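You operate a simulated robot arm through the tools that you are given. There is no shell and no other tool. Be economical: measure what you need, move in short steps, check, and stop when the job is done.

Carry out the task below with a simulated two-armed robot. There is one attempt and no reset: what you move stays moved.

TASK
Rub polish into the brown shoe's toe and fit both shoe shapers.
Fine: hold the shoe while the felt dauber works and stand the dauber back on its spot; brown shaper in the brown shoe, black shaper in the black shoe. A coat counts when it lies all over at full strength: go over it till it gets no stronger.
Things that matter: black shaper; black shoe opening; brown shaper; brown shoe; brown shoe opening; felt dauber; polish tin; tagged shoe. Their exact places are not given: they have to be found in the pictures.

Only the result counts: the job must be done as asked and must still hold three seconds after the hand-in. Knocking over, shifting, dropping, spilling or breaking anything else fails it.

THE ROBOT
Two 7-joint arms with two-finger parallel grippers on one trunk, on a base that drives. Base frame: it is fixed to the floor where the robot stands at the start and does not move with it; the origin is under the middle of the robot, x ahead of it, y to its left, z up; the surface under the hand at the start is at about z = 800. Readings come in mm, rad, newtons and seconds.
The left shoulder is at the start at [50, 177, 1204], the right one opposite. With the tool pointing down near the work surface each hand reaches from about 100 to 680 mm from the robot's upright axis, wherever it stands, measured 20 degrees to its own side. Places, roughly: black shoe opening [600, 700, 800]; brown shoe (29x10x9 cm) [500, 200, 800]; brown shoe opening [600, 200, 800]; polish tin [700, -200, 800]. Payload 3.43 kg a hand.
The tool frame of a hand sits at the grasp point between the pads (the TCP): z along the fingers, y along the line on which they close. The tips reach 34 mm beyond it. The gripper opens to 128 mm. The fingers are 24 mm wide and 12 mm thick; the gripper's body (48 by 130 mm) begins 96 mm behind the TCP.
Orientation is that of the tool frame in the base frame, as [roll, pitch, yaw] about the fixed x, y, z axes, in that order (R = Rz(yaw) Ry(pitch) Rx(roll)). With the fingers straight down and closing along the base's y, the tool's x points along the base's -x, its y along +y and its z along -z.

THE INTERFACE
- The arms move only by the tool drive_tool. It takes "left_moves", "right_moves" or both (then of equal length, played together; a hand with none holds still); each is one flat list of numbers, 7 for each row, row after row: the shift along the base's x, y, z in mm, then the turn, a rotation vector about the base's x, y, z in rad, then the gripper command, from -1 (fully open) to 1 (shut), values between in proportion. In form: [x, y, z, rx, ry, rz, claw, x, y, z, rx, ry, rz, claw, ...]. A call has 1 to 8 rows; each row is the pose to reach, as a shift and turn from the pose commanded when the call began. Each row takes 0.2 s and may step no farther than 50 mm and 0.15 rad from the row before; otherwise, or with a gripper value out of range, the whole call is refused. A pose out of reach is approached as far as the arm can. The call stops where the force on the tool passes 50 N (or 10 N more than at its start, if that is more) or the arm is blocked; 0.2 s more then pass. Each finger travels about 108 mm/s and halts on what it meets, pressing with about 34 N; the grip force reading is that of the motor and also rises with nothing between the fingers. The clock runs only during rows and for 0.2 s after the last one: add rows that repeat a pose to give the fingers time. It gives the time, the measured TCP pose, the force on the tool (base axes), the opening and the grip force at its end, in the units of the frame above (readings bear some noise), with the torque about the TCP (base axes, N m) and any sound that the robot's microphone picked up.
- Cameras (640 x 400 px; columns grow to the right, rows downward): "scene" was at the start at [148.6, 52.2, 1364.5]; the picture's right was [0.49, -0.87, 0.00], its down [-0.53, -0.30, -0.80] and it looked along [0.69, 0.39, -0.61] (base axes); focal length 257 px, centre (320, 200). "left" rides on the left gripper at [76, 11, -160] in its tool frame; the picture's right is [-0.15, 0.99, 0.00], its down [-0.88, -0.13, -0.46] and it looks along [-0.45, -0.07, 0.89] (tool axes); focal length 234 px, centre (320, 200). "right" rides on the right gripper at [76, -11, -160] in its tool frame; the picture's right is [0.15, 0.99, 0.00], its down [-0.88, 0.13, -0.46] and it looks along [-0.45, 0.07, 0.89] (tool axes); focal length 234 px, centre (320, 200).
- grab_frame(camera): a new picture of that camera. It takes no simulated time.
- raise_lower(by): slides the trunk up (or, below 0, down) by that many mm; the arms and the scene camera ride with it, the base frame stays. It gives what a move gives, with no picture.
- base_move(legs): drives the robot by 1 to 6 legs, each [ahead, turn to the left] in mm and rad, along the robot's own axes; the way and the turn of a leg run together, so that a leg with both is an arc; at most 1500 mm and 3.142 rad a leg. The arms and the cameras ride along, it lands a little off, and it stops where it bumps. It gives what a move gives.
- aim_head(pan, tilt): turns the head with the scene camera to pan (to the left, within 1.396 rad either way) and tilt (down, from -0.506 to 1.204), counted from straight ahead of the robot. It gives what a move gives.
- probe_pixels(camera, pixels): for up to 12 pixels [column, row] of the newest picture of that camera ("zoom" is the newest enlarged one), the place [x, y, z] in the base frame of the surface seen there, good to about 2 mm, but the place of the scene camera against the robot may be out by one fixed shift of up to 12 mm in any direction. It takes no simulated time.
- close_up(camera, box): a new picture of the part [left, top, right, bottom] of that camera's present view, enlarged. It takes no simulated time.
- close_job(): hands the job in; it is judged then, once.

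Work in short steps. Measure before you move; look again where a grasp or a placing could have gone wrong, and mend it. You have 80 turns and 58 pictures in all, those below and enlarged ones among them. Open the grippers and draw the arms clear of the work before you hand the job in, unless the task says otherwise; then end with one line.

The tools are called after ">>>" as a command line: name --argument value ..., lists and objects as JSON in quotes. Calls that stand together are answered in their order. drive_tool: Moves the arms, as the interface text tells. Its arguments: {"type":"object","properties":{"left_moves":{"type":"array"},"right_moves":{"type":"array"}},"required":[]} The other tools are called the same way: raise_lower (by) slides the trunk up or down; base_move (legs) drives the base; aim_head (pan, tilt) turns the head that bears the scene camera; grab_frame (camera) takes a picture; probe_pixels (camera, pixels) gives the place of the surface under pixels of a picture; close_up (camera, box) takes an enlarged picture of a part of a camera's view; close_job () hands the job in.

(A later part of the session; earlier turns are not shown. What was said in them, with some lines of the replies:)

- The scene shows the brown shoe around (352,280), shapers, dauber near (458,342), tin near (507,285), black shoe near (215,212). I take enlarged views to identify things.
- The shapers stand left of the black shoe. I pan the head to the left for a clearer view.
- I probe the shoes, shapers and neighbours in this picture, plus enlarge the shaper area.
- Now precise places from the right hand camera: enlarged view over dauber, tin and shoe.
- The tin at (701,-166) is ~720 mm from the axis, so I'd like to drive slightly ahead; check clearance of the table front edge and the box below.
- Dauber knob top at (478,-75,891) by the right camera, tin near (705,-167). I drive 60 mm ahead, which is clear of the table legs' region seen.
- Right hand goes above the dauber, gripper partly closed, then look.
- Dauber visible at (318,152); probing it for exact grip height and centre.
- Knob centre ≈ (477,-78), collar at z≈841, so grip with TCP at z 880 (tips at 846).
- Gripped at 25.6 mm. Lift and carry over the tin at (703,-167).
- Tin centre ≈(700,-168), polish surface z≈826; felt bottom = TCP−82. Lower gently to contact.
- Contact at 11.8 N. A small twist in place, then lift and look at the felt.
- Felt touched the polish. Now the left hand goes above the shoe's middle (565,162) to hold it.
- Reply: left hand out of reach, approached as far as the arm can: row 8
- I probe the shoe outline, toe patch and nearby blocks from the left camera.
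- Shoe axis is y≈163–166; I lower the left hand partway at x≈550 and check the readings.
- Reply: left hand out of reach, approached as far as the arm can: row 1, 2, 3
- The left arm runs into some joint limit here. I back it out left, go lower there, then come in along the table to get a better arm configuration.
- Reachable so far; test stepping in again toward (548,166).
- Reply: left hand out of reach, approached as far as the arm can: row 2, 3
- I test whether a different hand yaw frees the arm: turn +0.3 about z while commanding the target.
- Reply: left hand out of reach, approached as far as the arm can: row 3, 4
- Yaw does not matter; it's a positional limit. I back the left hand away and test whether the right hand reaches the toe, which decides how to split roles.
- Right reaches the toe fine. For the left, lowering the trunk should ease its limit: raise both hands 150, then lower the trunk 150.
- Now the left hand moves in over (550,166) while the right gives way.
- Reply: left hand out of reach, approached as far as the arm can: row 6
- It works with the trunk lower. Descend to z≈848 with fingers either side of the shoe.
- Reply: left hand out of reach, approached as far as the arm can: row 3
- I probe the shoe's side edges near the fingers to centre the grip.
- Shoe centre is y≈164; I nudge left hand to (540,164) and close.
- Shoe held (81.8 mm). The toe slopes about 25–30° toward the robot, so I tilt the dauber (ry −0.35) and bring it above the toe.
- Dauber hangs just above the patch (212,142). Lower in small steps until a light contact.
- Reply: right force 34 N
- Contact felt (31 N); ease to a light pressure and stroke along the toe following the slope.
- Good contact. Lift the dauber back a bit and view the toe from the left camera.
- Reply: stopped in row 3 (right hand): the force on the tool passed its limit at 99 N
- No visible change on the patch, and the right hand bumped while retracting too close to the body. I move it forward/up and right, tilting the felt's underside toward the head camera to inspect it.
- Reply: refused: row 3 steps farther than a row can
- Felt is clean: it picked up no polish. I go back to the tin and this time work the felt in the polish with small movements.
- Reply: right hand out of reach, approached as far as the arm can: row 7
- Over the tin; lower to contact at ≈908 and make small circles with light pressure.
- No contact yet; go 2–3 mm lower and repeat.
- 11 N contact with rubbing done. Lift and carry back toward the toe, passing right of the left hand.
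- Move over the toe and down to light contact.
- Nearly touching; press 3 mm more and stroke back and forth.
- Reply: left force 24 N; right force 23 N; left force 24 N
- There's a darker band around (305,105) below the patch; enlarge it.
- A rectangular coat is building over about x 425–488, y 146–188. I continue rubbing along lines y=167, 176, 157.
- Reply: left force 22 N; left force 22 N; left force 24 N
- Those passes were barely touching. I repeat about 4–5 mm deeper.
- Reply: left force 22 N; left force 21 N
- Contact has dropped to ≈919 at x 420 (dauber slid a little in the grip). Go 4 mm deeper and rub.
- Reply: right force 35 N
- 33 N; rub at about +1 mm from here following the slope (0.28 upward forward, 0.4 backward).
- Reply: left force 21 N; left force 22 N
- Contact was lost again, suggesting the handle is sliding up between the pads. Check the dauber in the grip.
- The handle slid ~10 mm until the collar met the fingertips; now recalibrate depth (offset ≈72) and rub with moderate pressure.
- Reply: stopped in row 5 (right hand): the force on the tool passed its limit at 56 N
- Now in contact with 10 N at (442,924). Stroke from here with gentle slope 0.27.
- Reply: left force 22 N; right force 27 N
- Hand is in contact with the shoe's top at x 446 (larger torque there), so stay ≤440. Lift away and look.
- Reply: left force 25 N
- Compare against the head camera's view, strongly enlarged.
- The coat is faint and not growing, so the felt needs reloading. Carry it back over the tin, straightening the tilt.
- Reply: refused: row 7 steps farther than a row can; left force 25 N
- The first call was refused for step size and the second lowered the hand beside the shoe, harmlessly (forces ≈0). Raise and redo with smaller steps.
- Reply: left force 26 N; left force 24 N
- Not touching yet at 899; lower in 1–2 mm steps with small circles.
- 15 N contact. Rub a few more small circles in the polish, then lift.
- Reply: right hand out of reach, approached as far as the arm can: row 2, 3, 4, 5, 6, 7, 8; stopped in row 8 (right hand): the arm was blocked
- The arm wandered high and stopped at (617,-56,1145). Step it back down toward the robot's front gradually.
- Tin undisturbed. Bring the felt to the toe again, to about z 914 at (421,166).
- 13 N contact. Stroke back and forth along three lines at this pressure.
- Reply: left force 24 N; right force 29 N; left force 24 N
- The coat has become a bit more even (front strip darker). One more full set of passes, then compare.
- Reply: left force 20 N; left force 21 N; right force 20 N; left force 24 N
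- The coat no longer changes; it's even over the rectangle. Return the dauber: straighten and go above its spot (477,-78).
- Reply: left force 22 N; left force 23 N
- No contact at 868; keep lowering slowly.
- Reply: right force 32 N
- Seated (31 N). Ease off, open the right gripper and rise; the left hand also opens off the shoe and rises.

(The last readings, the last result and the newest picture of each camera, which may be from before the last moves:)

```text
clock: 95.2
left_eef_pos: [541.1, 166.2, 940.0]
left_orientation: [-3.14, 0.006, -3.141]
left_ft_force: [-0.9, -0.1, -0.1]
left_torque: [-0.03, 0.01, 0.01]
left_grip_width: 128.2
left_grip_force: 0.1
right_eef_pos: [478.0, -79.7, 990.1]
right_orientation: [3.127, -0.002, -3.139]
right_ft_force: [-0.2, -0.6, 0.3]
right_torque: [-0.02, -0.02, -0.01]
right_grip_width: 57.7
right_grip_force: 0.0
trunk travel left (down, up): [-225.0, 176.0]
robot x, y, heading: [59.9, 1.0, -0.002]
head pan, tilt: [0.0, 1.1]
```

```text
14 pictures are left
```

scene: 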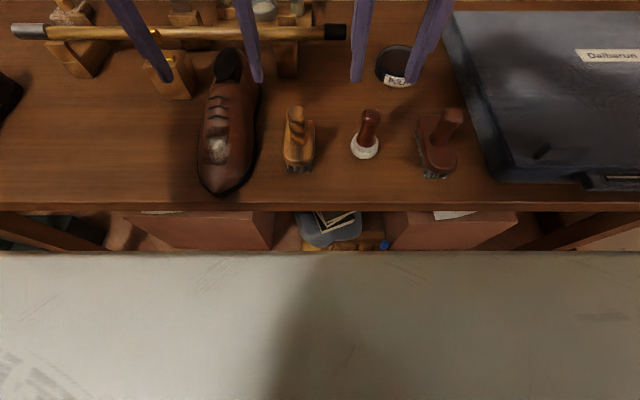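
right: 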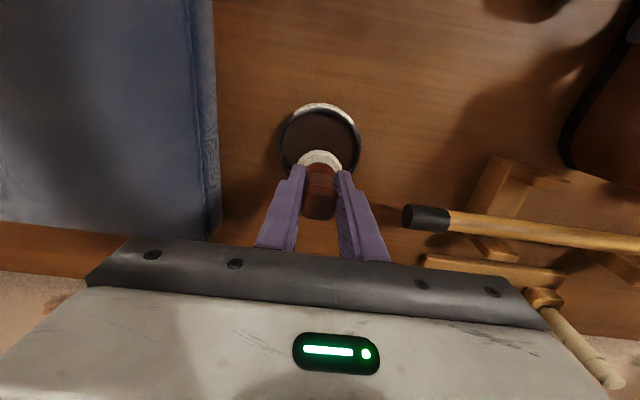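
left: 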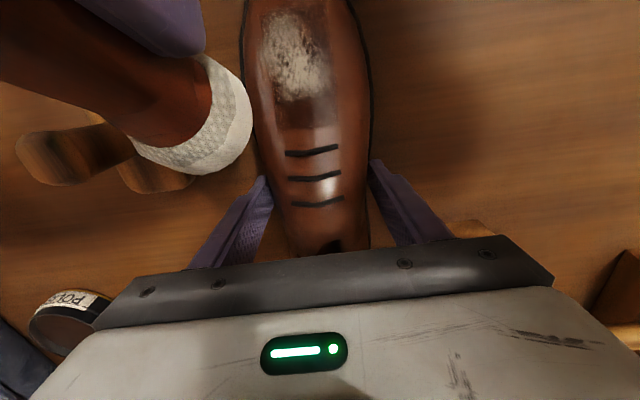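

Dauber stands upright on its spot. Raise the trunk so both hands clear everything, then drive left along the table to y≈600.

>>> raise_lower --by 170

>>> base_move --legs '[[-60, 0], [0, 1.5708], [600, 0], [0, -1.5708], [60, 0]]'

>>> aim_head --pan 0.45 --tilt 0.95

>>> grab_frame --camera "scene"

```text
clock: 97.1
left_eef_pos: [540.7, 164.6, 1108.3]
left_orientation: [-3.138, 0.003, -3.141]
left_ft_force: [0.4, 0.3, 0.0]
left_torque: [0.01, 0.03, 0.01]
left_grip_width: 128.0
left_grip_force: 0.0
right_eef_pos: [477.7, -80.4, 1159.2]
right_orientation: [3.124, 0.001, -3.141]
right_ft_force: [-0.9, -0.3, 0.6]
right_torque: [0.02, -0.04, -0.03]
right_grip_width: 57.5
right_grip_force: 0.1
trunk travel left (down, up): [-395.0, 6.0]
robot x, y, heading: [59.4, 0.9, 0.001]
head pan, tilt: [0.0, 1.1]
```

```text
clock: 109.3
left_eef_pos: [541.7, 769.1, 1109.2]
left_orientation: [-3.138, 0.002, 3.142]
left_ft_force: [0.0, 0.0, -0.3]
left_torque: [0.0, 0.01, 0.02]
left_grip_width: 128.1
left_grip_force: 0.0
right_eef_pos: [481.3, 526.8, 1159.0]
right_orientation: [3.124, -0.002, -3.14]
right_ft_force: [0.4, 0.2, 0.3]
right_torque: [-0.01, -0.01, 0.04]
right_grip_width: 57.6
right_grip_force: 0.1
trunk travel left (down, up): [-395.0, 6.0]
robot x, y, heading: [61.1, 604.7, -0.002]
head pan, tilt: [0.0, 1.1]
```

```text
clock: 110.2
left_eef_pos: [541.1, 769.8, 1108.8]
left_orientation: [-3.139, 0.004, 3.14]
left_ft_force: [-0.6, 0.3, 0.5]
left_torque: [0.02, 0.01, 0.01]
left_grip_width: 127.7
left_grip_force: 0.1
right_eef_pos: [478.8, 526.8, 1158.3]
right_orientation: [3.124, 0.002, 3.14]
right_ft_force: [-0.4, 0.0, 0.7]
right_torque: [-0.01, 0.02, 0.01]
right_grip_width: 57.6
right_grip_force: 0.0
trunk travel left (down, up): [-395.0, 6.0]
robot x, y, heading: [62.6, 606.1, -0.005]
head pan, tilt: [0.45, 0.949]
```

```text
13 pictures are left
```

scene: 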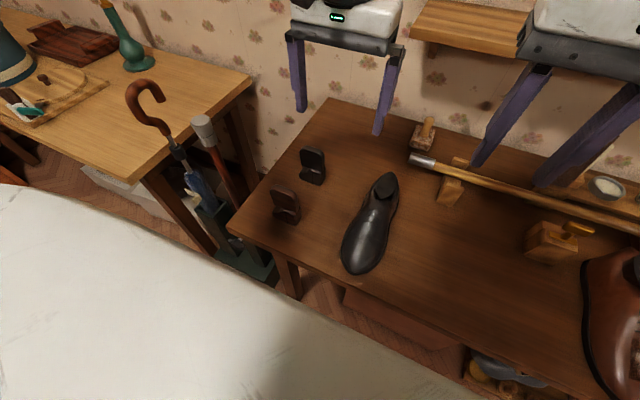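

Arrived at (62,606). Look down with the left camera at shapers and black shoe.

>>> close_up --camera "left" --box '[200, 20, 600, 270]'

>>> close_up --camera "scene" --box '[250, 130, 430, 290]'

```text
1.60 times, centred on (400, 145) of left
```

zoom: 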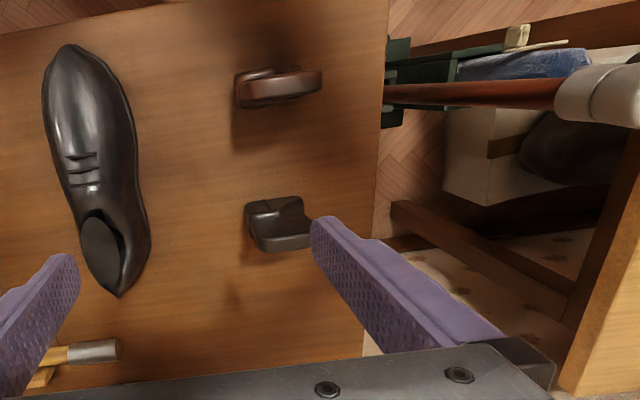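

```text
2.50 times, centred on (340, 210) of scene
```

zoom: 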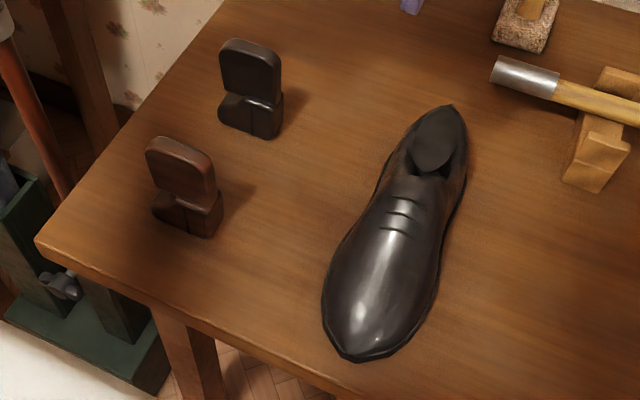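

I probe shaper and opening points in the newest enlarged (scene) view.

>>> probe_pixels --camera "zoom" --pixels '[[226, 45], [274, 60], [250, 75], [250, 42], [235, 112], [268, 118], [152, 145], [208, 162], [180, 175], [167, 212], [205, 222], [435, 150]]'

>>> probe_pixels --camera "left" --pixels '[[355, 73], [398, 70], [376, 76], [376, 66], [360, 165], [392, 165], [385, 152], [365, 150], [262, 170], [262, 155], [252, 165], [275, 175]]'

```text
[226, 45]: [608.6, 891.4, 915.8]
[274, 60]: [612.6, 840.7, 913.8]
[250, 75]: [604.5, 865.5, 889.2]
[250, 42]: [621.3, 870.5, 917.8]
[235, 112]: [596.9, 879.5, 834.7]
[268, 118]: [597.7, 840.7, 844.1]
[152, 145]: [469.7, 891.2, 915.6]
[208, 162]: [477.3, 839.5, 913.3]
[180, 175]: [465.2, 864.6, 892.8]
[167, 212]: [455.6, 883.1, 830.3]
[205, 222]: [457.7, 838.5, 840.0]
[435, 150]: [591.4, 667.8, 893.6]
```

```text
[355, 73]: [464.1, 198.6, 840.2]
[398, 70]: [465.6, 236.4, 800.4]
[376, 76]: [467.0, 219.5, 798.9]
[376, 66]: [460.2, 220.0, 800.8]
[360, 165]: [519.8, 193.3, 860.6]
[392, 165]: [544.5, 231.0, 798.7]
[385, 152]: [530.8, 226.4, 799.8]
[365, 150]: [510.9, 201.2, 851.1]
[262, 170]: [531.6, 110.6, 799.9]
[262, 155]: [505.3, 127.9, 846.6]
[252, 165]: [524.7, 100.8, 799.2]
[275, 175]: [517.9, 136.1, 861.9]
```

The shapers' plates face ±x (≈52 mm wide in y, top z≈917). The gripper must close along x, so lower the trunk and turn the left hand −90° over the black shaper.

>>> raise_lower --by -100

>>> drive_tool --left_moves '[5, 10, 5, 0, 0, -0.15, -1, 10, 20, 10, 0, 0, -0.3, -1, 15, 30, 10, 0, 0, -0.45, -1, 20, 40, 10, 0, 0, -0.6, -1, 25, 50, 10, 0, 0, -0.75, -1, 30, 60, 10, 0, 0, -0.9, -1, 35, 70, 10, 0, 0, -1.05, -1, 40, 80, 10, 0, 0, -1.2, -1]'

>>> drive_tool --left_moves '[7, 2, 5, 0, 0, -0.13, -0.6, 14, 4, 5, 0, 0, -0.26, -0.4, 22, 6, 5, 0, 0, -0.37, -0.3, 22, 6, 5, 0, 0, -0.37, -0.3]'

>>> grab_frame --camera "left"

```text
clock: 111.5
left_eef_pos: [542.7, 770.2, 1009.0]
left_orientation: [-3.138, 0.006, -3.14]
left_ft_force: [-0.4, -0.1, -0.4]
left_torque: [-0.02, 0.03, -0.02]
left_grip_width: 127.9
left_grip_force: 0.0
right_eef_pos: [479.8, 525.8, 1059.0]
right_orientation: [3.124, -0.001, -3.139]
right_ft_force: [-0.5, -0.2, 0.0]
right_torque: [-0.01, 0.0, -0.01]
right_grip_width: 57.5
right_grip_force: 0.1
trunk travel left (down, up): [-295.0, 106.0]
robot x, y, heading: [57.7, 606.8, 0.003]
head pan, tilt: [0.45, 0.949]
```

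```text
clock: 113.3
left_eef_pos: [443.5, 746.8, 1000.0]
left_orientation: [3.12, 0.002, 1.971]
left_ft_force: [0.7, 0.2, -1.3]
left_torque: [0.0, 0.03, 0.02]
left_grip_width: 127.8
left_grip_force: 0.0
left hand out of reach, approached as far as the arm can: row 5, 6, 7, 8
right_eef_pos: [479.7, 526.0, 1059.0]
right_orientation: [3.125, 0.0, -3.14]
right_ft_force: [-0.3, -0.9, 0.2]
right_torque: [0.0, 0.0, 0.03]
right_grip_width: 57.8
right_grip_force: 0.2
trunk travel left (down, up): [-295.0, 106.0]
robot x, y, heading: [57.7, 606.0, 0.001]
head pan, tilt: [0.45, 0.949]
```

```text
clock: 114.3
left_eef_pos: [359.8, 699.9, 991.7]
left_orientation: [3.119, 0.002, 1.623]
left_ft_force: [0.2, -0.5, 0.2]
left_torque: [0.01, 0.02, 0.0]
left_grip_width: 83.4
left_grip_force: 0.0
left hand out of reach, approached as far as the arm can: row 1, 2, 3, 4
right_eef_pos: [479.6, 527.2, 1059.0]
right_orientation: [3.124, 0.0, -3.138]
right_ft_force: [0.0, -0.2, 0.2]
right_torque: [-0.01, 0.0, 0.0]
right_grip_width: 57.3
right_grip_force: 0.0
trunk travel left (down, up): [-295.0, 106.0]
robot x, y, heading: [58.8, 603.3, -0.002]
head pan, tilt: [0.45, 0.949]
```

```text
10 pictures are left
```

left: 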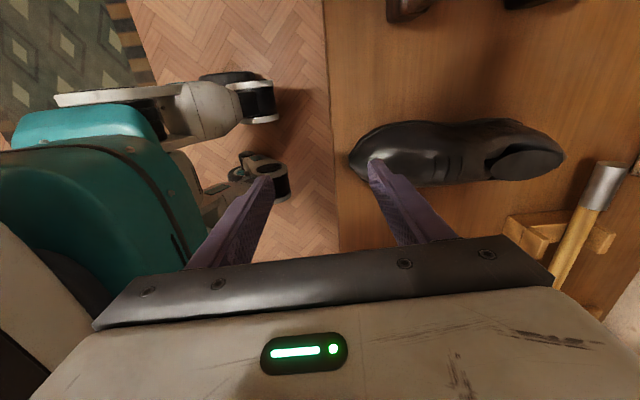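

A −90° wrist turn isn't workable (the arm retreats). I turn back to neutral and bring the hand near the black shaper to view its form.

>>> drive_tool --left_moves '[10, 5, 5, 0, 0, 0.145, -1, 20, 12, 10, 0, 0, 0.29, -1, 35, 22, 15, 0, 0, 0.435, -1, 50, 35, 20, 0, 0, 0.58, -1, 70, 50, 20, 0, 0, 0.725, -1, 90, 65, 20, 0, 0, 0.87, -1, 110, 85, 20, 0, 0, 1.015, -1, 130, 105, 20, 0, 0, 1.16, -1]'

>>> drive_tool --left_moves '[20, 20, 0, 0.01, 0, 0.12, -1, 35, 40, 0, 0.015, 0, 0.24, -1, 40, 52, 0, 0.02, 0, 0.36, -1, 40, 52, 0, 0.02, 0, 0.36, -1]'

>>> grab_frame --camera "left"

```text
clock: 116.1
left_eef_pos: [487.7, 805.4, 1013.1]
left_orientation: [3.12, 0.003, 2.785]
left_ft_force: [0.0, 0.8, -0.2]
left_torque: [-0.01, 0.02, -0.05]
left_grip_width: 128.2
left_grip_force: 0.0
right_eef_pos: [479.1, 527.4, 1059.6]
right_orientation: [3.123, 0.001, -3.139]
right_ft_force: [-0.3, 0.2, 0.0]
right_torque: [0.0, -0.03, 0.0]
right_grip_width: 57.9
right_grip_force: 0.1
trunk travel left (down, up): [-295.0, 106.0]
robot x, y, heading: [60.6, 604.7, 0.001]
head pan, tilt: [0.45, 0.949]
```

```text
clock: 117.1
left_eef_pos: [529.1, 857.2, 1012.8]
left_orientation: [3.099, 0.001, -3.137]
left_ft_force: [0.1, -0.3, 1.0]
left_torque: [0.02, -0.01, 0.03]
left_grip_width: 127.8
left_grip_force: 0.0
right_eef_pos: [480.3, 526.6, 1059.9]
right_orientation: [3.124, -0.001, -3.139]
right_ft_force: [-0.7, -0.2, -0.2]
right_torque: [0.0, -0.01, 0.03]
right_grip_width: 57.7
right_grip_force: 0.0
trunk travel left (down, up): [-295.0, 106.0]
robot x, y, heading: [58.0, 606.9, -0.003]
head pan, tilt: [0.45, 0.949]
```

```text
9 pictures are left
```

left: 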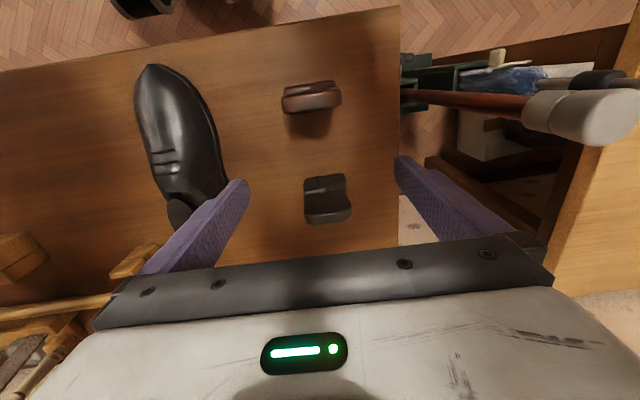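

I probe both shapers' extents and the shoe opening from this picture.

>>> probe_pixels --camera "left" --pixels '[[308, 182], [316, 182], [325, 180], [335, 178], [343, 178], [310, 205], [328, 205], [348, 202], [328, 215], [312, 95], [336, 92], [178, 212]]'

>>> close_up --camera "left" --box '[270, 70, 370, 235]'

>>> probe_pixels --camera "zoom" --pixels '[[320, 60], [240, 60], [395, 55], [320, 85], [250, 80], [400, 75], [250, 30], [385, 25], [260, 265], [405, 260], [330, 340], [410, 310]]'

```text
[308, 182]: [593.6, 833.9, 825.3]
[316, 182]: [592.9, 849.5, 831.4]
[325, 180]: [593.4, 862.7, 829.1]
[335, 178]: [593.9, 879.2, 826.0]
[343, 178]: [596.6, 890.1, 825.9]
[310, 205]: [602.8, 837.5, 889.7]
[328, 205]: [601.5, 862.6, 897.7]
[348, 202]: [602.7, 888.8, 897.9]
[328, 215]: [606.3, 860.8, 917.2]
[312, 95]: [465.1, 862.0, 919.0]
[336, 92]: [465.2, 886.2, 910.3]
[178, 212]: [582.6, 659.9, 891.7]
```

```text
2.42 times, centred on (320, 152) of left
```

zoom: 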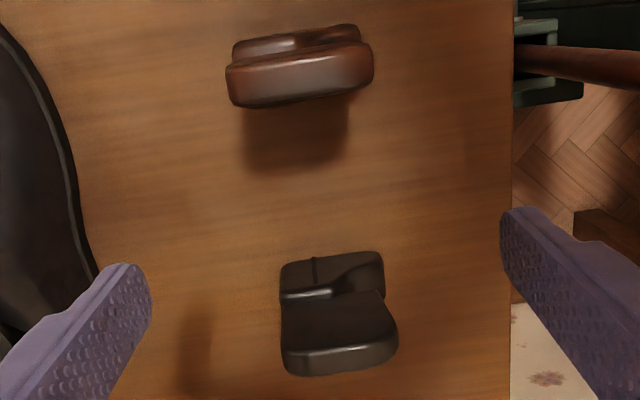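

```text
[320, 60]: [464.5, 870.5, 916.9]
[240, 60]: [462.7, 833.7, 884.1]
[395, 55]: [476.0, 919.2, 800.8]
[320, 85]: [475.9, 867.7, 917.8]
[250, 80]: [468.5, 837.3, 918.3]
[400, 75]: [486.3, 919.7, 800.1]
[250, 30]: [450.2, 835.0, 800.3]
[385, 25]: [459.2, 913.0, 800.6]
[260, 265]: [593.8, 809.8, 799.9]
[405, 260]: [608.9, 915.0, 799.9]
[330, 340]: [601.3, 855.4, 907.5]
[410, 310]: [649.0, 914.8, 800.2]
```

Black plate spans y 837–889 (centre 863), x≈601–620, top z 918; block top ≈845. I grip the plate by its side edges with neutral yaw at TCP z 892, lift, raise the trunk and drive to y≈430.

>>> drive_tool --left_moves '[27, 2, -20, -0.04, 0, 0, -1, 54, 4, -45, -0.04, 0, 0, -1, 81, 6, -80, -0.04, 0, 0, -1, 81, 6, -119, -0.04, 0, 0, -1, 81, 6, -119, -0.04, 0, 0, -0.3, 81, 6, -119, -0.04, 0, 0, 0.3, 81, 6, -119, -0.04, 0, 0, 0.6, 81, 6, -119, -0.04, 0, 0, 0.6]'

>>> drive_tool --left_moves '[0, 0, 40, 0, 0, 0, 0.6, 0, 0, 85, 0, 0, 0, 0.6, 0, 0, 125, 0, 0, 0, 0.6]'

>>> raise_lower --by 60

>>> base_move --legs '[[0, -1.5708], [175, 0], [0, 1.5708]]'

>>> raise_lower --by -80

```text
clock: 118.9
left_eef_pos: [609.0, 861.7, 894.5]
left_orientation: [3.14, -0.001, -3.14]
left_ft_force: [0.5, -0.2, 0.3]
left_torque: [-0.03, -0.03, 0.06]
left_grip_width: 67.4
left_grip_force: 33.5
right_eef_pos: [479.1, 526.2, 1058.3]
right_orientation: [3.125, -0.001, -3.141]
right_ft_force: [-0.7, 0.1, -0.3]
right_torque: [0.0, -0.02, 0.02]
right_grip_width: 57.5
right_grip_force: 0.1
trunk travel left (down, up): [-295.0, 106.0]
robot x, y, heading: [60.1, 605.0, 0.002]
head pan, tilt: [0.45, 0.949]
```

```text
clock: 119.7
left_eef_pos: [609.6, 861.5, 1018.8]
left_orientation: [3.14, -0.002, -3.14]
left_ft_force: [-0.7, -0.7, -1.6]
left_torque: [0.0, 0.02, 0.01]
left_grip_width: 67.6
left_grip_force: 33.9
right_eef_pos: [479.0, 525.6, 1059.7]
right_orientation: [3.125, 0.001, -3.139]
right_ft_force: [0.0, 0.4, 0.1]
right_torque: [-0.01, 0.0, 0.01]
right_grip_width: 57.5
right_grip_force: 0.0
trunk travel left (down, up): [-295.0, 106.0]
robot x, y, heading: [61.3, 607.7, -0.001]
head pan, tilt: [0.45, 0.949]
```

```text
clock: 120.7
left_eef_pos: [609.2, 860.6, 1077.6]
left_orientation: [3.14, -0.002, -3.139]
left_ft_force: [0.2, 1.3, -1.0]
left_torque: [0.04, 0.01, -0.02]
left_grip_width: 67.7
left_grip_force: 33.4
right_eef_pos: [480.3, 527.2, 1119.5]
right_orientation: [3.124, 0.0, -3.141]
right_ft_force: [0.3, 0.2, -0.2]
right_torque: [0.02, 0.0, -0.03]
right_grip_width: 57.7
right_grip_force: 0.0
trunk travel left (down, up): [-355.0, 46.0]
robot x, y, heading: [60.4, 602.4, -0.002]
head pan, tilt: [0.45, 0.949]
```

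```text
clock: 129.8
left_eef_pos: [608.4, 694.3, 1078.2]
left_orientation: [3.14, -0.002, -3.127]
left_ft_force: [-0.1, -0.4, -2.3]
left_torque: [-0.01, 0.0, -0.01]
left_grip_width: 67.5
left_grip_force: 34.0
right_eef_pos: [482.2, 358.1, 1119.8]
right_orientation: [3.123, 0.0, -3.129]
right_ft_force: [0.5, 0.3, 0.2]
right_torque: [-0.02, 0.02, 0.04]
right_grip_width: 57.5
right_grip_force: 0.1
trunk travel left (down, up): [-355.0, 46.0]
robot x, y, heading: [62.5, 432.1, 0.014]
head pan, tilt: [0.45, 0.949]
```

```text
clock: 131.0
left_eef_pos: [608.9, 693.6, 999.6]
left_orientation: [3.14, 0.001, -3.126]
left_ft_force: [0.5, 0.9, -0.8]
left_torque: [0.01, -0.02, 0.03]
left_grip_width: 67.7
left_grip_force: 33.9
right_eef_pos: [483.3, 357.4, 1039.7]
right_orientation: [3.126, 0.001, -3.127]
right_ft_force: [0.5, 0.6, 0.1]
right_torque: [0.0, -0.01, -0.01]
right_grip_width: 57.7
right_grip_force: 0.1
trunk travel left (down, up): [-275.0, 126.0]
robot x, y, heading: [62.9, 434.4, 0.015]
head pan, tilt: [0.45, 0.949]
```

Shaper gripped and carried. Now turn the hand +1.63 rad so the shaper's wedge points to the toe, above the shoe, and look.

>>> drive_tool --left_moves '[-2, -4, 10, 0, 0, 0.148, 0.6, -4, -8, 20, 0, 0, 0.296, 0.6, -6, -12, 20, 0, 0, 0.444, 0.6, -8, -16, 20, 0, 0, 0.592, 0.6, -10, -20, 20, 0, 0, 0.74, 0.6, -12, -24, 20, 0, 0, 0.888, 0.6, -14, -28, 20, 0, 0, 1.036, 0.6, -16, -32, 20, 0, 0, 1.18, 0.6]'

>>> drive_tool --left_moves '[0, 0, 0, 0, 0, 0.148, 0.6, 0, 0, 0, 0, 0, 0.296, 0.6, 0, 0, 0, 0, 0, 0.44, 0.6, 0, 0, 0, 0, 0, 0.44, 0.6]'

>>> grab_frame --camera "left"

>>> grab_frame --camera "scene"

```text
clock: 132.8
left_eef_pos: [591.9, 662.1, 1017.9]
left_orientation: [3.14, -0.002, -1.941]
left_ft_force: [0.1, -0.3, 0.4]
left_torque: [0.0, 0.01, 0.0]
left_grip_width: 67.3
left_grip_force: 33.9
right_eef_pos: [481.9, 358.6, 1039.5]
right_orientation: [3.122, 0.001, -3.127]
right_ft_force: [0.7, -0.6, -0.3]
right_torque: [0.02, 0.01, 0.01]
right_grip_width: 57.4
right_grip_force: 0.0
trunk travel left (down, up): [-275.0, 126.0]
robot x, y, heading: [61.9, 436.2, 0.011]
head pan, tilt: [0.45, 0.949]
```

```text
clock: 133.8
left_eef_pos: [591.1, 663.0, 1018.2]
left_orientation: [3.139, -0.002, -1.505]
left_ft_force: [-0.3, -0.4, 0.0]
left_torque: [-0.02, -0.01, -0.01]
left_grip_width: 67.4
left_grip_force: 33.9
right_eef_pos: [482.0, 357.6, 1039.2]
right_orientation: [3.124, -0.001, -3.127]
right_ft_force: [1.2, -0.2, -0.2]
right_torque: [0.0, 0.0, 0.0]
right_grip_width: 57.6
right_grip_force: 0.0
trunk travel left (down, up): [-275.0, 126.0]
robot x, y, heading: [61.9, 433.2, 0.01]
head pan, tilt: [0.45, 0.949]
```

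```text
7 pictures are left
```

left: 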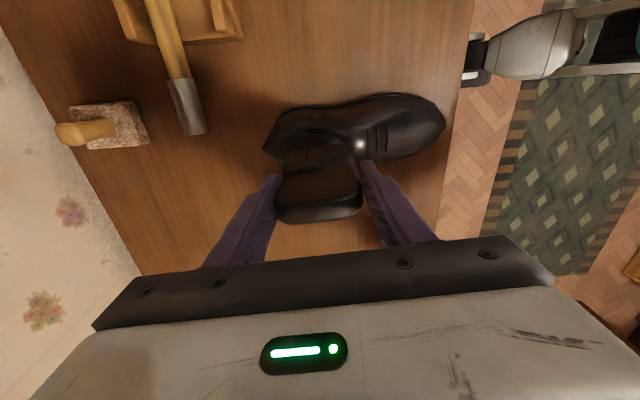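

```text
6 pictures are left
```

scene: 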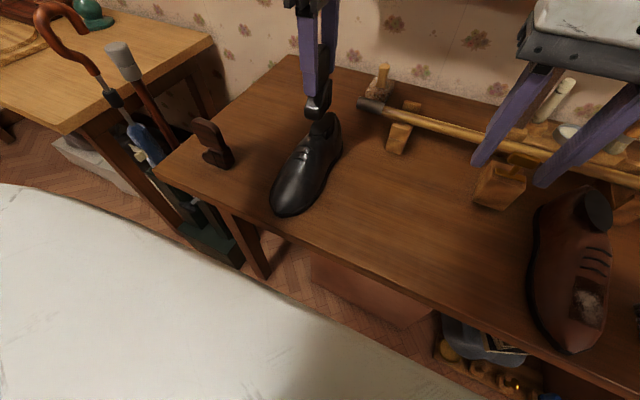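

Yaw reached. Probe shoe ends, rim points and shaper in this left view to compute the placing.

>>> probe_pixels --camera "left" --pixels '[[444, 122], [266, 147], [300, 125], [340, 112], [290, 118], [320, 122], [350, 125], [290, 165], [350, 150], [285, 205], [355, 200], [320, 215]]'

>>> close_up --camera "left" --box '[250, 80, 460, 230]'

>>> probe_pixels --camera "zoom" --pixels '[[100, 130], [150, 120], [200, 115], [250, 120], [290, 130], [340, 160], [330, 110], [120, 170], [80, 165], [60, 190], [230, 150], [180, 150]]'

```text
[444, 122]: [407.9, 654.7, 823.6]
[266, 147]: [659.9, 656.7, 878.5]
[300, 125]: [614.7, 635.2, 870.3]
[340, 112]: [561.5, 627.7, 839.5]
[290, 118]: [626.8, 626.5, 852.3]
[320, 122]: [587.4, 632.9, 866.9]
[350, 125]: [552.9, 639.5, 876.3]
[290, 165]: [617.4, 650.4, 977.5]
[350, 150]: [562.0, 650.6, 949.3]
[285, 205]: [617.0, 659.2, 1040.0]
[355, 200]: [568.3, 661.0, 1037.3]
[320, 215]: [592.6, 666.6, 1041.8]
```

```text
2.67 times, centred on (355, 155) of left
```

zoom: 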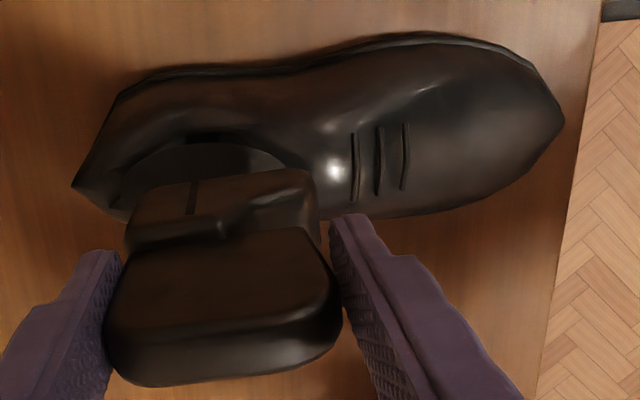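

```text
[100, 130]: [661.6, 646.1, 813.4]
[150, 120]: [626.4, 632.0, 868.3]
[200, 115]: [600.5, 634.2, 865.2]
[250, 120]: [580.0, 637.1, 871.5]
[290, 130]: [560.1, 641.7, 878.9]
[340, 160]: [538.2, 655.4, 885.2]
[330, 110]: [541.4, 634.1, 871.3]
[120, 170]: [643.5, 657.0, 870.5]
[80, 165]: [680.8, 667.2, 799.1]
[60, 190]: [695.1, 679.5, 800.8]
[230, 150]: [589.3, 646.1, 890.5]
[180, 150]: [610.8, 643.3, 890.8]
```

Shoe axis is y≈656 and parallel to x; opening spans x≈563–643 at z≈891, centre ≈(602,656). Align and lower the shaper in small steps.

>>> drive_tool --left_moves '[11, -7, -10, 0, 0, -0.065, 0.6, 11, -7, -28, 0, 0, -0.065, 0.6, 11, -7, -36, 0, 0, -0.065, 0.6, 11, -7, -44, 0, 0, -0.065, 0.6, 11, -7, -52, 0, 0, -0.065, 0.6, 11, -7, -60, 0, 0, -0.065, 0.6, 11, -7, -68, 0, 0, -0.065, 0.6, 11, -7, -76, 0, 0, -0.065, 0.6]'

>>> grab_frame --camera "left"

```text
clock: 135.6
left_eef_pos: [601.3, 656.4, 942.6]
left_orientation: [-3.14, -0.001, -1.57]
left_ft_force: [0.3, -0.9, -1.0]
left_torque: [0.0, 0.0, 0.01]
left_grip_width: 67.5
left_grip_force: 33.8
left hand out of reach, approached as far as the arm can: row 1
right_eef_pos: [483.4, 357.7, 1038.4]
right_orientation: [3.127, -0.001, -3.127]
right_ft_force: [-0.8, -0.4, -0.4]
right_torque: [0.0, 0.0, 0.0]
right_grip_width: 57.5
right_grip_force: 0.0
trunk travel left (down, up): [-275.0, 126.0]
robot x, y, heading: [62.2, 430.9, 0.01]
head pan, tilt: [0.45, 0.949]
```

```text
4 pictures are left
```

left: 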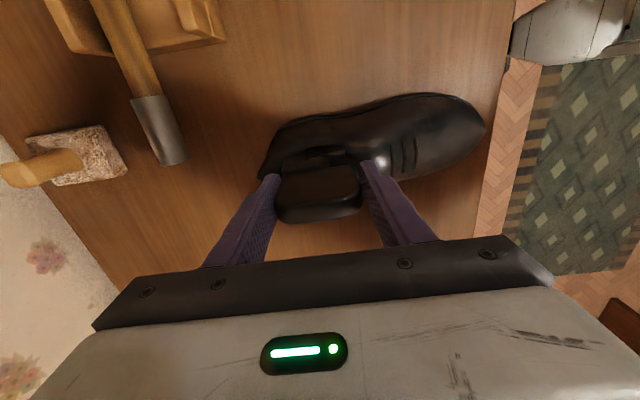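

The shaper slid in freely (bottom ≈848, no force). Lower 14 mm more until the fingertips near the rim, release, rise, then turn back and go above the brown shaper at (470,861).

>>> drive_tool --left_moves '[0, 0, -5, 0, 0, 0, 0.6, 0, 0, -10, 0, 0, 0, 0.6, 0, 0, -14, 0, 0, 0, 0.6, 0, 0, -14, 0, 0, 0, 0.6]'

>>> drive_tool --left_moves '[0, 0, 0, 0, 0, 0, -0.2, 0, 0, 0, 0, 0, 0, -0.5, 0, 0, 0, 0, 0, 0, -0.5, 0, 0, 25, 0, 0, 0, -0.5, 0, 0, 60, 0, 0, 0, -0.5, 0, 0, 88, 0, 0, 0, -0.6]'

>>> drive_tool --left_moves '[-11, 18, 0, 0, 0, -0.148, -1, -22, 36, 0, 0, 0, -0.296, -1, -33, 54, 0, 0, 0, -0.444, -1, -44, 72, 0, 0, 0, -0.592, -1, -55, 90, 0, 0, 0, -0.74, -1, -66, 108, 0, 0, 0, -0.888, -1, -78, 126, 0, 0, 0, -1.036, -1, -90, 144, 0, 0, 0, -1.18, -1]'

>>> drive_tool --left_moves '[-14, 20, 0, 0, 0, -0.13, -1, -28, 40, 0, 0, 0, -0.26, -1, -42, 61, 0, 0, 0, -0.39, -1, -42, 61, 0, 0, 0, -0.39, -1]'

>>> grab_frame --camera "left"

>>> probe_pixels --camera "left" --pixels '[[300, 205], [320, 205], [340, 205], [350, 205], [310, 215], [330, 195], [320, 190], [345, 195], [300, 190], [320, 218], [320, 180], [340, 180]]'

```text
clock: 136.6
left_eef_pos: [600.4, 657.0, 929.5]
left_orientation: [3.141, -0.004, -1.57]
left_ft_force: [0.8, 0.6, -0.6]
left_torque: [0.01, 0.01, 0.0]
left_grip_width: 67.5
left_grip_force: 34.0
left hand out of reach, approached as far as the arm can: row 1, 2, 3, 4
right_eef_pos: [482.5, 357.0, 1038.7]
right_orientation: [3.124, 0.001, -3.128]
right_ft_force: [-0.4, 0.0, -0.3]
right_torque: [0.03, 0.05, 0.02]
right_grip_width: 57.8
right_grip_force: 0.2
trunk travel left (down, up): [-275.0, 126.0]
robot x, y, heading: [62.0, 434.8, 0.012]
head pan, tilt: [0.45, 0.949]
```

```text
clock: 138.0
left_eef_pos: [597.5, 657.4, 1017.7]
left_orientation: [-3.14, -0.002, -1.57]
left_ft_force: [0.1, 0.1, -0.4]
left_torque: [0.0, 0.02, 0.04]
left_grip_width: 102.3
left_grip_force: 0.0
right_eef_pos: [483.1, 357.2, 1038.5]
right_orientation: [3.125, 0.001, -3.129]
right_ft_force: [-1.0, -0.1, 0.3]
right_torque: [-0.03, 0.0, 0.0]
right_grip_width: 57.8
right_grip_force: 0.2
trunk travel left (down, up): [-275.0, 126.0]
robot x, y, heading: [62.2, 430.1, 0.014]
head pan, tilt: [0.45, 0.949]
```

```text
clock: 139.8
left_eef_pos: [508.8, 801.6, 1015.6]
left_orientation: [3.141, 0.0, -2.753]
left_ft_force: [-0.5, -0.6, -0.1]
left_torque: [-0.02, 0.01, -0.01]
left_grip_width: 127.6
left_grip_force: 0.1
right_eef_pos: [482.1, 357.8, 1038.9]
right_orientation: [3.124, 0.0, -3.129]
right_ft_force: [-0.1, 0.7, -0.2]
right_torque: [-0.01, 0.02, 0.04]
right_grip_width: 57.4
right_grip_force: 0.0
trunk travel left (down, up): [-275.0, 126.0]
robot x, y, heading: [62.7, 430.2, 0.01]
head pan, tilt: [0.45, 0.949]
```

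```text
clock: 140.8
left_eef_pos: [466.3, 863.3, 1016.3]
left_orientation: [3.14, 0.0, 3.139]
left_ft_force: [0.7, -0.9, -0.2]
left_torque: [0.0, 0.03, -0.02]
left_grip_width: 127.9
left_grip_force: 0.0
right_eef_pos: [483.3, 356.5, 1039.0]
right_orientation: [3.124, 0.0, -3.127]
right_ft_force: [0.3, -0.4, -0.3]
right_torque: [0.0, 0.0, -0.01]
right_grip_width: 57.3
right_grip_force: 0.2
trunk travel left (down, up): [-275.0, 126.0]
robot x, y, heading: [67.5, 431.3, 0.012]
head pan, tilt: [0.45, 0.949]
```

```text
3 pictures are left
```

left: 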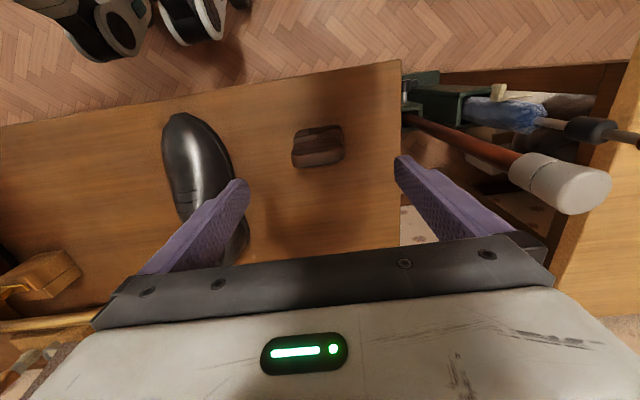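

```text
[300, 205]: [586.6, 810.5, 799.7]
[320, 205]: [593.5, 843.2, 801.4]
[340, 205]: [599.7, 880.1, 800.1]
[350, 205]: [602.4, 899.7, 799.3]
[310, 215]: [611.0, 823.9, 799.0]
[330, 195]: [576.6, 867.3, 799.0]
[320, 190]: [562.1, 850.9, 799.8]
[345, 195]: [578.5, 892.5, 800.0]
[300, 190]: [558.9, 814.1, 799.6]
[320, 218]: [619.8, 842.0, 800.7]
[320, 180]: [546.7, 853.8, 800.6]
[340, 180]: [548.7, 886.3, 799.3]
```

Black shaper is released in its shoe. Grip the brown shaper at (470,861,894), lift, raise, and drive to y≈−59 to serve the brown shoe.

>>> drive_tool --left_moves '[4, -2, -40, 0, 0, 0, -1, 4, -2, -80, 0, 0, 0, -1, 4, -2, -121, 0, 0, 0, -1, 4, -2, -121, 0, 0, 0, -0.4, 4, -2, -121, 0, 0, 0, 0.2, 4, -2, -121, 0, 0, 0, 0.6, 4, -2, -121, 0, 0, 0, 0.6]'

>>> drive_tool --left_moves '[0, 0, 40, 0, 0, 0, 0.6, 0, 0, 85, 0, 0, 0, 0.6, 0, 0, 125, 0, 0, 0, 0.6]'

>>> raise_lower --by 70

>>> base_move --legs '[[0, -1.583], [490, 0], [0, 1.5708]]'

>>> raise_lower --by -70

```text
clock: 142.4
left_eef_pos: [471.1, 860.6, 895.2]
left_orientation: [3.141, -0.002, -3.14]
left_ft_force: [-0.4, 0.5, 0.3]
left_torque: [0.02, -0.01, 0.0]
left_grip_width: 68.0
left_grip_force: 34.1
right_eef_pos: [482.2, 358.0, 1038.1]
right_orientation: [3.124, -0.001, -3.129]
right_ft_force: [0.1, 0.2, 0.1]
right_torque: [0.01, -0.07, 0.01]
right_grip_width: 57.9
right_grip_force: 0.0
trunk travel left (down, up): [-275.0, 126.0]
robot x, y, heading: [62.4, 429.0, 0.016]
head pan, tilt: [0.45, 0.949]
```

```text
clock: 143.2
left_eef_pos: [471.9, 860.6, 1021.8]
left_orientation: [3.14, 0.0, 3.14]
left_ft_force: [-0.6, 0.8, -2.0]
left_torque: [0.02, -0.02, -0.01]
left_grip_width: 67.5
left_grip_force: 34.2
right_eef_pos: [481.5, 357.5, 1039.4]
right_orientation: [3.125, -0.001, -3.129]
right_ft_force: [-0.6, 0.1, 0.9]
right_torque: [-0.03, 0.0, -0.01]
right_grip_width: 57.5
right_grip_force: 0.0
trunk travel left (down, up): [-275.0, 126.0]
robot x, y, heading: [63.9, 431.8, 0.009]
head pan, tilt: [0.45, 0.949]
```

```text
clock: 144.3
left_eef_pos: [471.3, 860.5, 1090.9]
left_orientation: [3.14, -0.003, 3.141]
left_ft_force: [-0.1, -0.8, -1.5]
left_torque: [0.02, -0.01, 0.01]
left_grip_width: 67.5
left_grip_force: 34.2
right_eef_pos: [483.7, 358.9, 1108.5]
right_orientation: [3.123, -0.001, -3.127]
right_ft_force: [-0.6, 0.0, 0.4]
right_torque: [0.03, -0.01, 0.01]
right_grip_width: 57.6
right_grip_force: 0.0
trunk travel left (down, up): [-345.0, 56.0]
robot x, y, heading: [60.7, 431.6, 0.013]
head pan, tilt: [0.45, 0.949]
```

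```text
clock: 154.9
left_eef_pos: [471.2, 367.7, 1090.1]
left_orientation: [3.139, -0.002, 3.128]
left_ft_force: [-0.8, 0.8, -1.9]
left_torque: [0.02, 0.02, -0.03]
left_grip_width: 67.4
left_grip_force: 33.5
right_eef_pos: [474.0, -133.9, 1109.1]
right_orientation: [3.124, -0.001, -3.141]
right_ft_force: [-0.6, 0.2, -0.4]
right_torque: [-0.03, 0.01, 0.0]
right_grip_width: 57.7
right_grip_force: 0.1
trunk travel left (down, up): [-345.0, 56.0]
robot x, y, heading: [58.9, -52.3, 0.002]
head pan, tilt: [0.45, 0.949]
```

```text
clock: 156.0
left_eef_pos: [471.1, 367.7, 1021.2]
left_orientation: [3.14, -0.002, 3.127]
left_ft_force: [0.3, 0.0, -1.2]
left_torque: [0.04, 0.0, -0.02]
left_grip_width: 67.6
left_grip_force: 34.4
right_eef_pos: [475.4, -135.3, 1039.5]
right_orientation: [3.124, 0.0, -3.141]
right_ft_force: [0.5, -0.2, 0.4]
right_torque: [-0.01, 0.0, 0.03]
right_grip_width: 57.7
right_grip_force: 0.1
trunk travel left (down, up): [-275.0, 126.0]
robot x, y, heading: [54.8, -53.5, -0.003]
head pan, tilt: [0.45, 0.949]
```

Shaper still held. Turn +1.585 while moving above the brown shoe, then view.

>>> drive_tool --left_moves '[11, -18, 0, 0, 0, 0.148, 0.6, 22, -36, 0, 0, 0, 0.296, 0.6, 33, -54, 0, 0, 0, 0.444, 0.6, 44, -72, 0, 0, 0, 0.592, 0.6, 55, -90, 0, 0, 0, 0.74, 0.6, 66, -108, 0, 0, 0, 0.888, 0.6, 76, -125, 0, 0, 0, 1.036, 0.6, 86, -142, 0, 0, 0, 1.18, 0.6]'

>>> drive_tool --left_moves '[11, -18, 0, 0, 0, 0.135, 0.6, 22, -36, 0, 0, 0, 0.27, 0.6, 33, -54, 0, 0, 0, 0.405, 0.6, 33, -54, 0, 0, 0, 0.405, 0.6]'

>>> close_up --camera "left" --box '[250, 80, 460, 230]'

>>> probe_pixels --camera "zoom" --pixels '[[545, 110], [75, 185], [100, 130], [150, 120], [200, 115], [250, 120], [290, 130], [340, 160], [330, 110], [230, 150], [180, 150], [120, 175]]'

```text
clock: 157.8
left_eef_pos: [557.1, 224.3, 1019.5]
left_orientation: [3.141, -0.001, -1.975]
left_ft_force: [-0.6, 0.7, -0.3]
left_torque: [0.0, 0.03, 0.03]
left_grip_width: 67.5
left_grip_force: 34.1
right_eef_pos: [475.8, -135.2, 1039.6]
right_orientation: [3.124, 0.001, -3.141]
right_ft_force: [-1.2, 0.2, 0.2]
right_torque: [0.02, 0.01, -0.01]
right_grip_width: 57.8
right_grip_force: 0.0
trunk travel left (down, up): [-275.0, 126.0]
robot x, y, heading: [56.3, -55.2, 0.001]
head pan, tilt: [0.45, 0.949]
```

```text
clock: 158.8
left_eef_pos: [590.2, 172.9, 1021.9]
left_orientation: [3.14, 0.001, -1.569]
left_ft_force: [0.4, 0.6, -0.7]
left_torque: [-0.02, 0.01, 0.0]
left_grip_width: 67.5
left_grip_force: 33.5
right_eef_pos: [475.3, -134.8, 1039.1]
right_orientation: [3.122, 0.0, 3.141]
right_ft_force: [1.4, -0.4, 0.2]
right_torque: [0.02, -0.01, 0.03]
right_grip_width: 57.5
right_grip_force: 0.1
trunk travel left (down, up): [-275.0, 126.0]
robot x, y, heading: [55.1, -56.1, -0.006]
head pan, tilt: [0.45, 0.949]
```

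```text
2.67 times, centred on (355, 155) of left
```

zoom: 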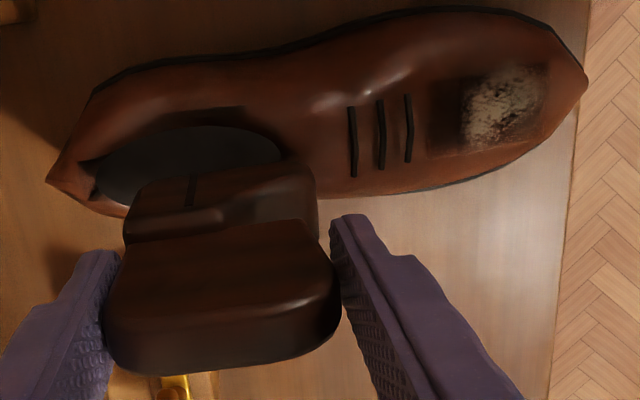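

```text
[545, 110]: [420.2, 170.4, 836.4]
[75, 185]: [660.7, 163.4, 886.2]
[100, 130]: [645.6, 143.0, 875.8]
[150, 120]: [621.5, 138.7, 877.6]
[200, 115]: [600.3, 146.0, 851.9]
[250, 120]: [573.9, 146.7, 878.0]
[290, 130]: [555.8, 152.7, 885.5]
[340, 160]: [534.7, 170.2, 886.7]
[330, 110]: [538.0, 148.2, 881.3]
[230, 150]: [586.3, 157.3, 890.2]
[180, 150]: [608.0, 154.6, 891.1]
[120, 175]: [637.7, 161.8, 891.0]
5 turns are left
```

Brown opening centre ≈(604,162) at z 891, axis nearly along x. Align and lower stepwise to the same depth as the black one.

>>> drive_tool --left_moves '[7, -6, -14, 0, 0, 0.02, 0.6, 14, -11, -27, 0, 0, 0.02, 0.6, 14, -11, -38, 0, 0, 0.02, 0.6, 14, -11, -48, 0, 0, 0.02, 0.6, 14, -11, -59, 0, 0, 0.02, 0.6, 14, -11, -70, 0, 0, 0.02, 0.6, 14, -11, -81, 0, 0, 0.02, 0.6, 14, -11, -92, 0, 0, 0.02, 0.6]'

```text
clock: 159.9
left_eef_pos: [600.0, 163.0, 978.0]
left_orientation: [-3.13, -0.01, -1.55]
left_ft_force: [-9.4, 1.7, 19.2]
left_torque: [0.15, 1.44, 0.0]
left_grip_width: 67.7
left_grip_force: 34.3
left hand out of reach, approached as far as the arm can: row 2, 3, 4, 5
right_eef_pos: [474.9, -133.7, 1038.6]
right_orientation: [3.125, 0.003, 3.141]
right_ft_force: [1.5, 0.6, 0.0]
right_torque: [-0.04, 0.04, 0.01]
right_grip_width: 57.4
right_grip_force: 0.0
trunk travel left (down, up): [-275.0, 126.0]
robot x, y, heading: [55.7, -55.2, -0.002]
head pan, tilt: [0.45, 0.949]
stopped in row 5 (left hand): the force on the tool passed its limit at 59 N (the readings are from after the stop); the commanded pose is now the measured one
4 turns are left
```

The block's front edge met the front rim: the hand was short in x (reach limit). Lift 20 mm, drive the base 12 mm ahead, then lower at x≈607.

>>> drive_tool --left_moves '[0, 0, 10, 0, 0, 0, 0.6, 0, 0, 20, 0, 0, 0, 0.6]'

>>> base_move --legs '[[12, 0]]'

>>> drive_tool --left_moves '[-5, -1, -10, 0, 0, 0, 0.6, -5, -1, -18, 0, 0, 0, 0.6, -5, -1, -26, 0, 0, 0, 0.6, -5, -1, -34, 0, 0, 0, 0.6, -5, -1, -44, 0, 0, 0, 0.6, -5, -1, -54, 0, 0, 0, 0.6, -5, -1, -62, 0, 0, 0, 0.6, -5, -1, -68, 0, 0, 0, 0.6]'

>>> grab_frame --camera "left"

```text
clock: 160.6
left_eef_pos: [602.5, 163.7, 994.4]
left_orientation: [-3.129, -0.007, -1.547]
left_ft_force: [0.3, 0.0, -0.5]
left_torque: [0.03, -0.01, 0.01]
left_grip_width: 67.5
left_grip_force: 34.4
right_eef_pos: [475.7, -134.9, 1039.5]
right_orientation: [3.124, 0.0, -3.141]
right_ft_force: [-0.3, 0.0, -0.7]
right_torque: [0.0, 0.0, -0.02]
right_grip_width: 57.4
right_grip_force: 0.0
trunk travel left (down, up): [-275.0, 126.0]
robot x, y, heading: [57.4, -56.3, -0.002]
head pan, tilt: [0.45, 0.949]
```

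```text
clock: 161.3
left_eef_pos: [614.4, 163.4, 994.7]
left_orientation: [-3.129, -0.009, -1.548]
left_ft_force: [0.4, -1.0, -1.1]
left_torque: [-0.04, 0.02, -0.03]
left_grip_width: 67.5
left_grip_force: 34.1
right_eef_pos: [487.9, -134.2, 1038.8]
right_orientation: [3.124, -0.003, 3.141]
right_ft_force: [-1.5, 0.1, 0.2]
right_torque: [0.02, 0.02, 0.04]
right_grip_width: 57.6
right_grip_force: 0.1
trunk travel left (down, up): [-275.0, 126.0]
robot x, y, heading: [66.5, -56.3, -0.0]
head pan, tilt: [0.45, 0.949]
```

```text
clock: 163.1
left_eef_pos: [609.6, 162.6, 925.8]
left_orientation: [-3.13, -0.01, -1.547]
left_ft_force: [-0.1, -1.1, -0.9]
left_torque: [-0.04, 0.0, 0.0]
left_grip_width: 67.6
left_grip_force: 33.6
right_eef_pos: [486.6, -136.2, 1039.5]
right_orientation: [3.124, -0.001, 3.14]
right_ft_force: [-0.2, 0.7, 0.1]
right_torque: [0.01, 0.02, 0.02]
right_grip_width: 57.5
right_grip_force: 0.1
trunk travel left (down, up): [-275.0, 126.0]
robot x, y, heading: [64.9, -55.4, 0.001]
head pan, tilt: [0.45, 0.949]
```

```text
1 pictures are left
3 turns are left
```

left: 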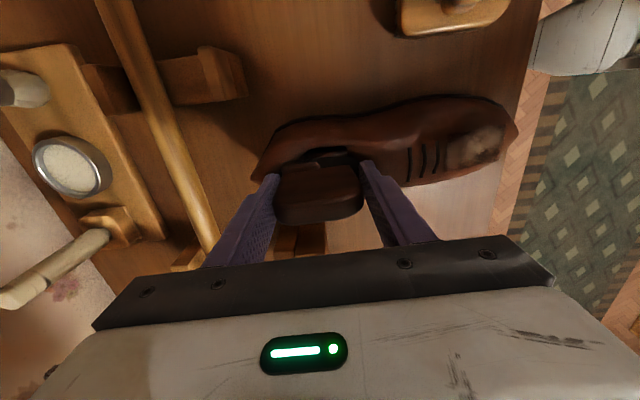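

The brown shaper slid in with no force. Release, rise clear, raise the trunk and take the last picture for a check.

>>> drive_tool --left_moves '[0, 0, 0, 0, 0, 0, 0.2, 0, 0, 0, 0, 0, 0, -0.2, 0, 0, 0, 0, 0, 0, -0.5, 0, 0, 0, 0, 0, 0, -0.5, 0, 0, 25, 0, 0, 0, -0.5, 0, 0, 60, 0, 0, 0, -0.5, 0, 0, 90, 0, 0, 0, -0.6]'

>>> raise_lower --by 100

>>> drive_tool --left_moves '[-20, 35, 0, 0, 0, 0, -1, -40, 70, 0, 0, 0, 0, -1, -60, 105, 0, 0, 0, 0, -1, -80, 140, 0, 0, 0, 0, -1]' --right_moves '[0, 0, 0, 0, 0, 0, -0.5, 0, 0, 0, 0, 0, 0, -1, 0, 0, 0, 0, 0, 0, -1, 0, 0, 0, 0, 0, 0, -1]'

>>> grab_frame --camera "scene"

```text
clock: 164.7
left_eef_pos: [609.3, 164.3, 1016.7]
left_orientation: [-3.13, -0.006, -1.548]
left_ft_force: [-0.3, -0.3, 0.7]
left_torque: [0.0, -0.01, -0.02]
left_grip_width: 102.3
left_grip_force: 0.0
right_eef_pos: [486.4, -135.5, 1040.0]
right_orientation: [3.124, 0.0, -3.142]
right_ft_force: [0.0, -0.9, -0.4]
right_torque: [-0.01, 0.04, -0.01]
right_grip_width: 57.7
right_grip_force: 0.2
trunk travel left (down, up): [-275.0, 126.0]
robot x, y, heading: [67.8, -60.8, -0.004]
head pan, tilt: [0.45, 0.949]
```

```text
clock: 166.0
left_eef_pos: [610.1, 162.5, 1116.9]
left_orientation: [-3.13, -0.008, -1.548]
left_ft_force: [-0.3, 0.5, 0.5]
left_torque: [-0.01, -0.01, -0.02]
left_grip_width: 102.5
left_grip_force: 0.1
right_eef_pos: [487.1, -135.0, 1138.6]
right_orientation: [3.124, 0.0, -3.141]
right_ft_force: [0.0, -0.3, -0.2]
right_torque: [-0.02, 0.0, 0.03]
right_grip_width: 57.6
right_grip_force: 0.1
trunk travel left (down, up): [-375.0, 26.0]
robot x, y, heading: [67.9, -52.8, -0.002]
head pan, tilt: [0.45, 0.949]
```

```text
clock: 167.0
left_eef_pos: [527.5, 302.5, 1116.9]
left_orientation: [-3.13, -0.011, -1.55]
left_ft_force: [-0.3, -0.4, 0.6]
left_torque: [-0.03, -0.01, -0.01]
left_grip_width: 128.0
left_grip_force: 0.0
right_eef_pos: [485.7, -135.3, 1138.9]
right_orientation: [3.126, 0.0, -3.14]
right_ft_force: [0.4, -0.3, 0.5]
right_torque: [-0.01, 0.01, 0.0]
right_grip_width: 127.9
right_grip_force: 0.0
trunk travel left (down, up): [-375.0, 26.0]
robot x, y, heading: [71.1, -54.7, -0.002]
head pan, tilt: [0.45, 0.949]
```

```text
0 pictures are left
2 turns are left
```

scene: 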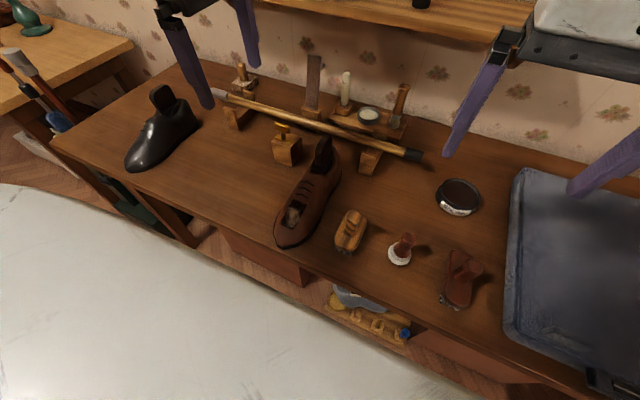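

The last picture shows both shapers standing in their shoes, at (163,97) and (322,152). The dauber is on its spot at (402,248), and both hands are open and clear, so I hand in.

>>> close_job

```text
The job is handed in.
```

I handed the job in: both shapers are in their shoes and the dauber is back on its spot, but I can't be sure the toe's coat is at full strength. It stopped getting darker over the last passes, yet the pale scuff on the toe still shows.
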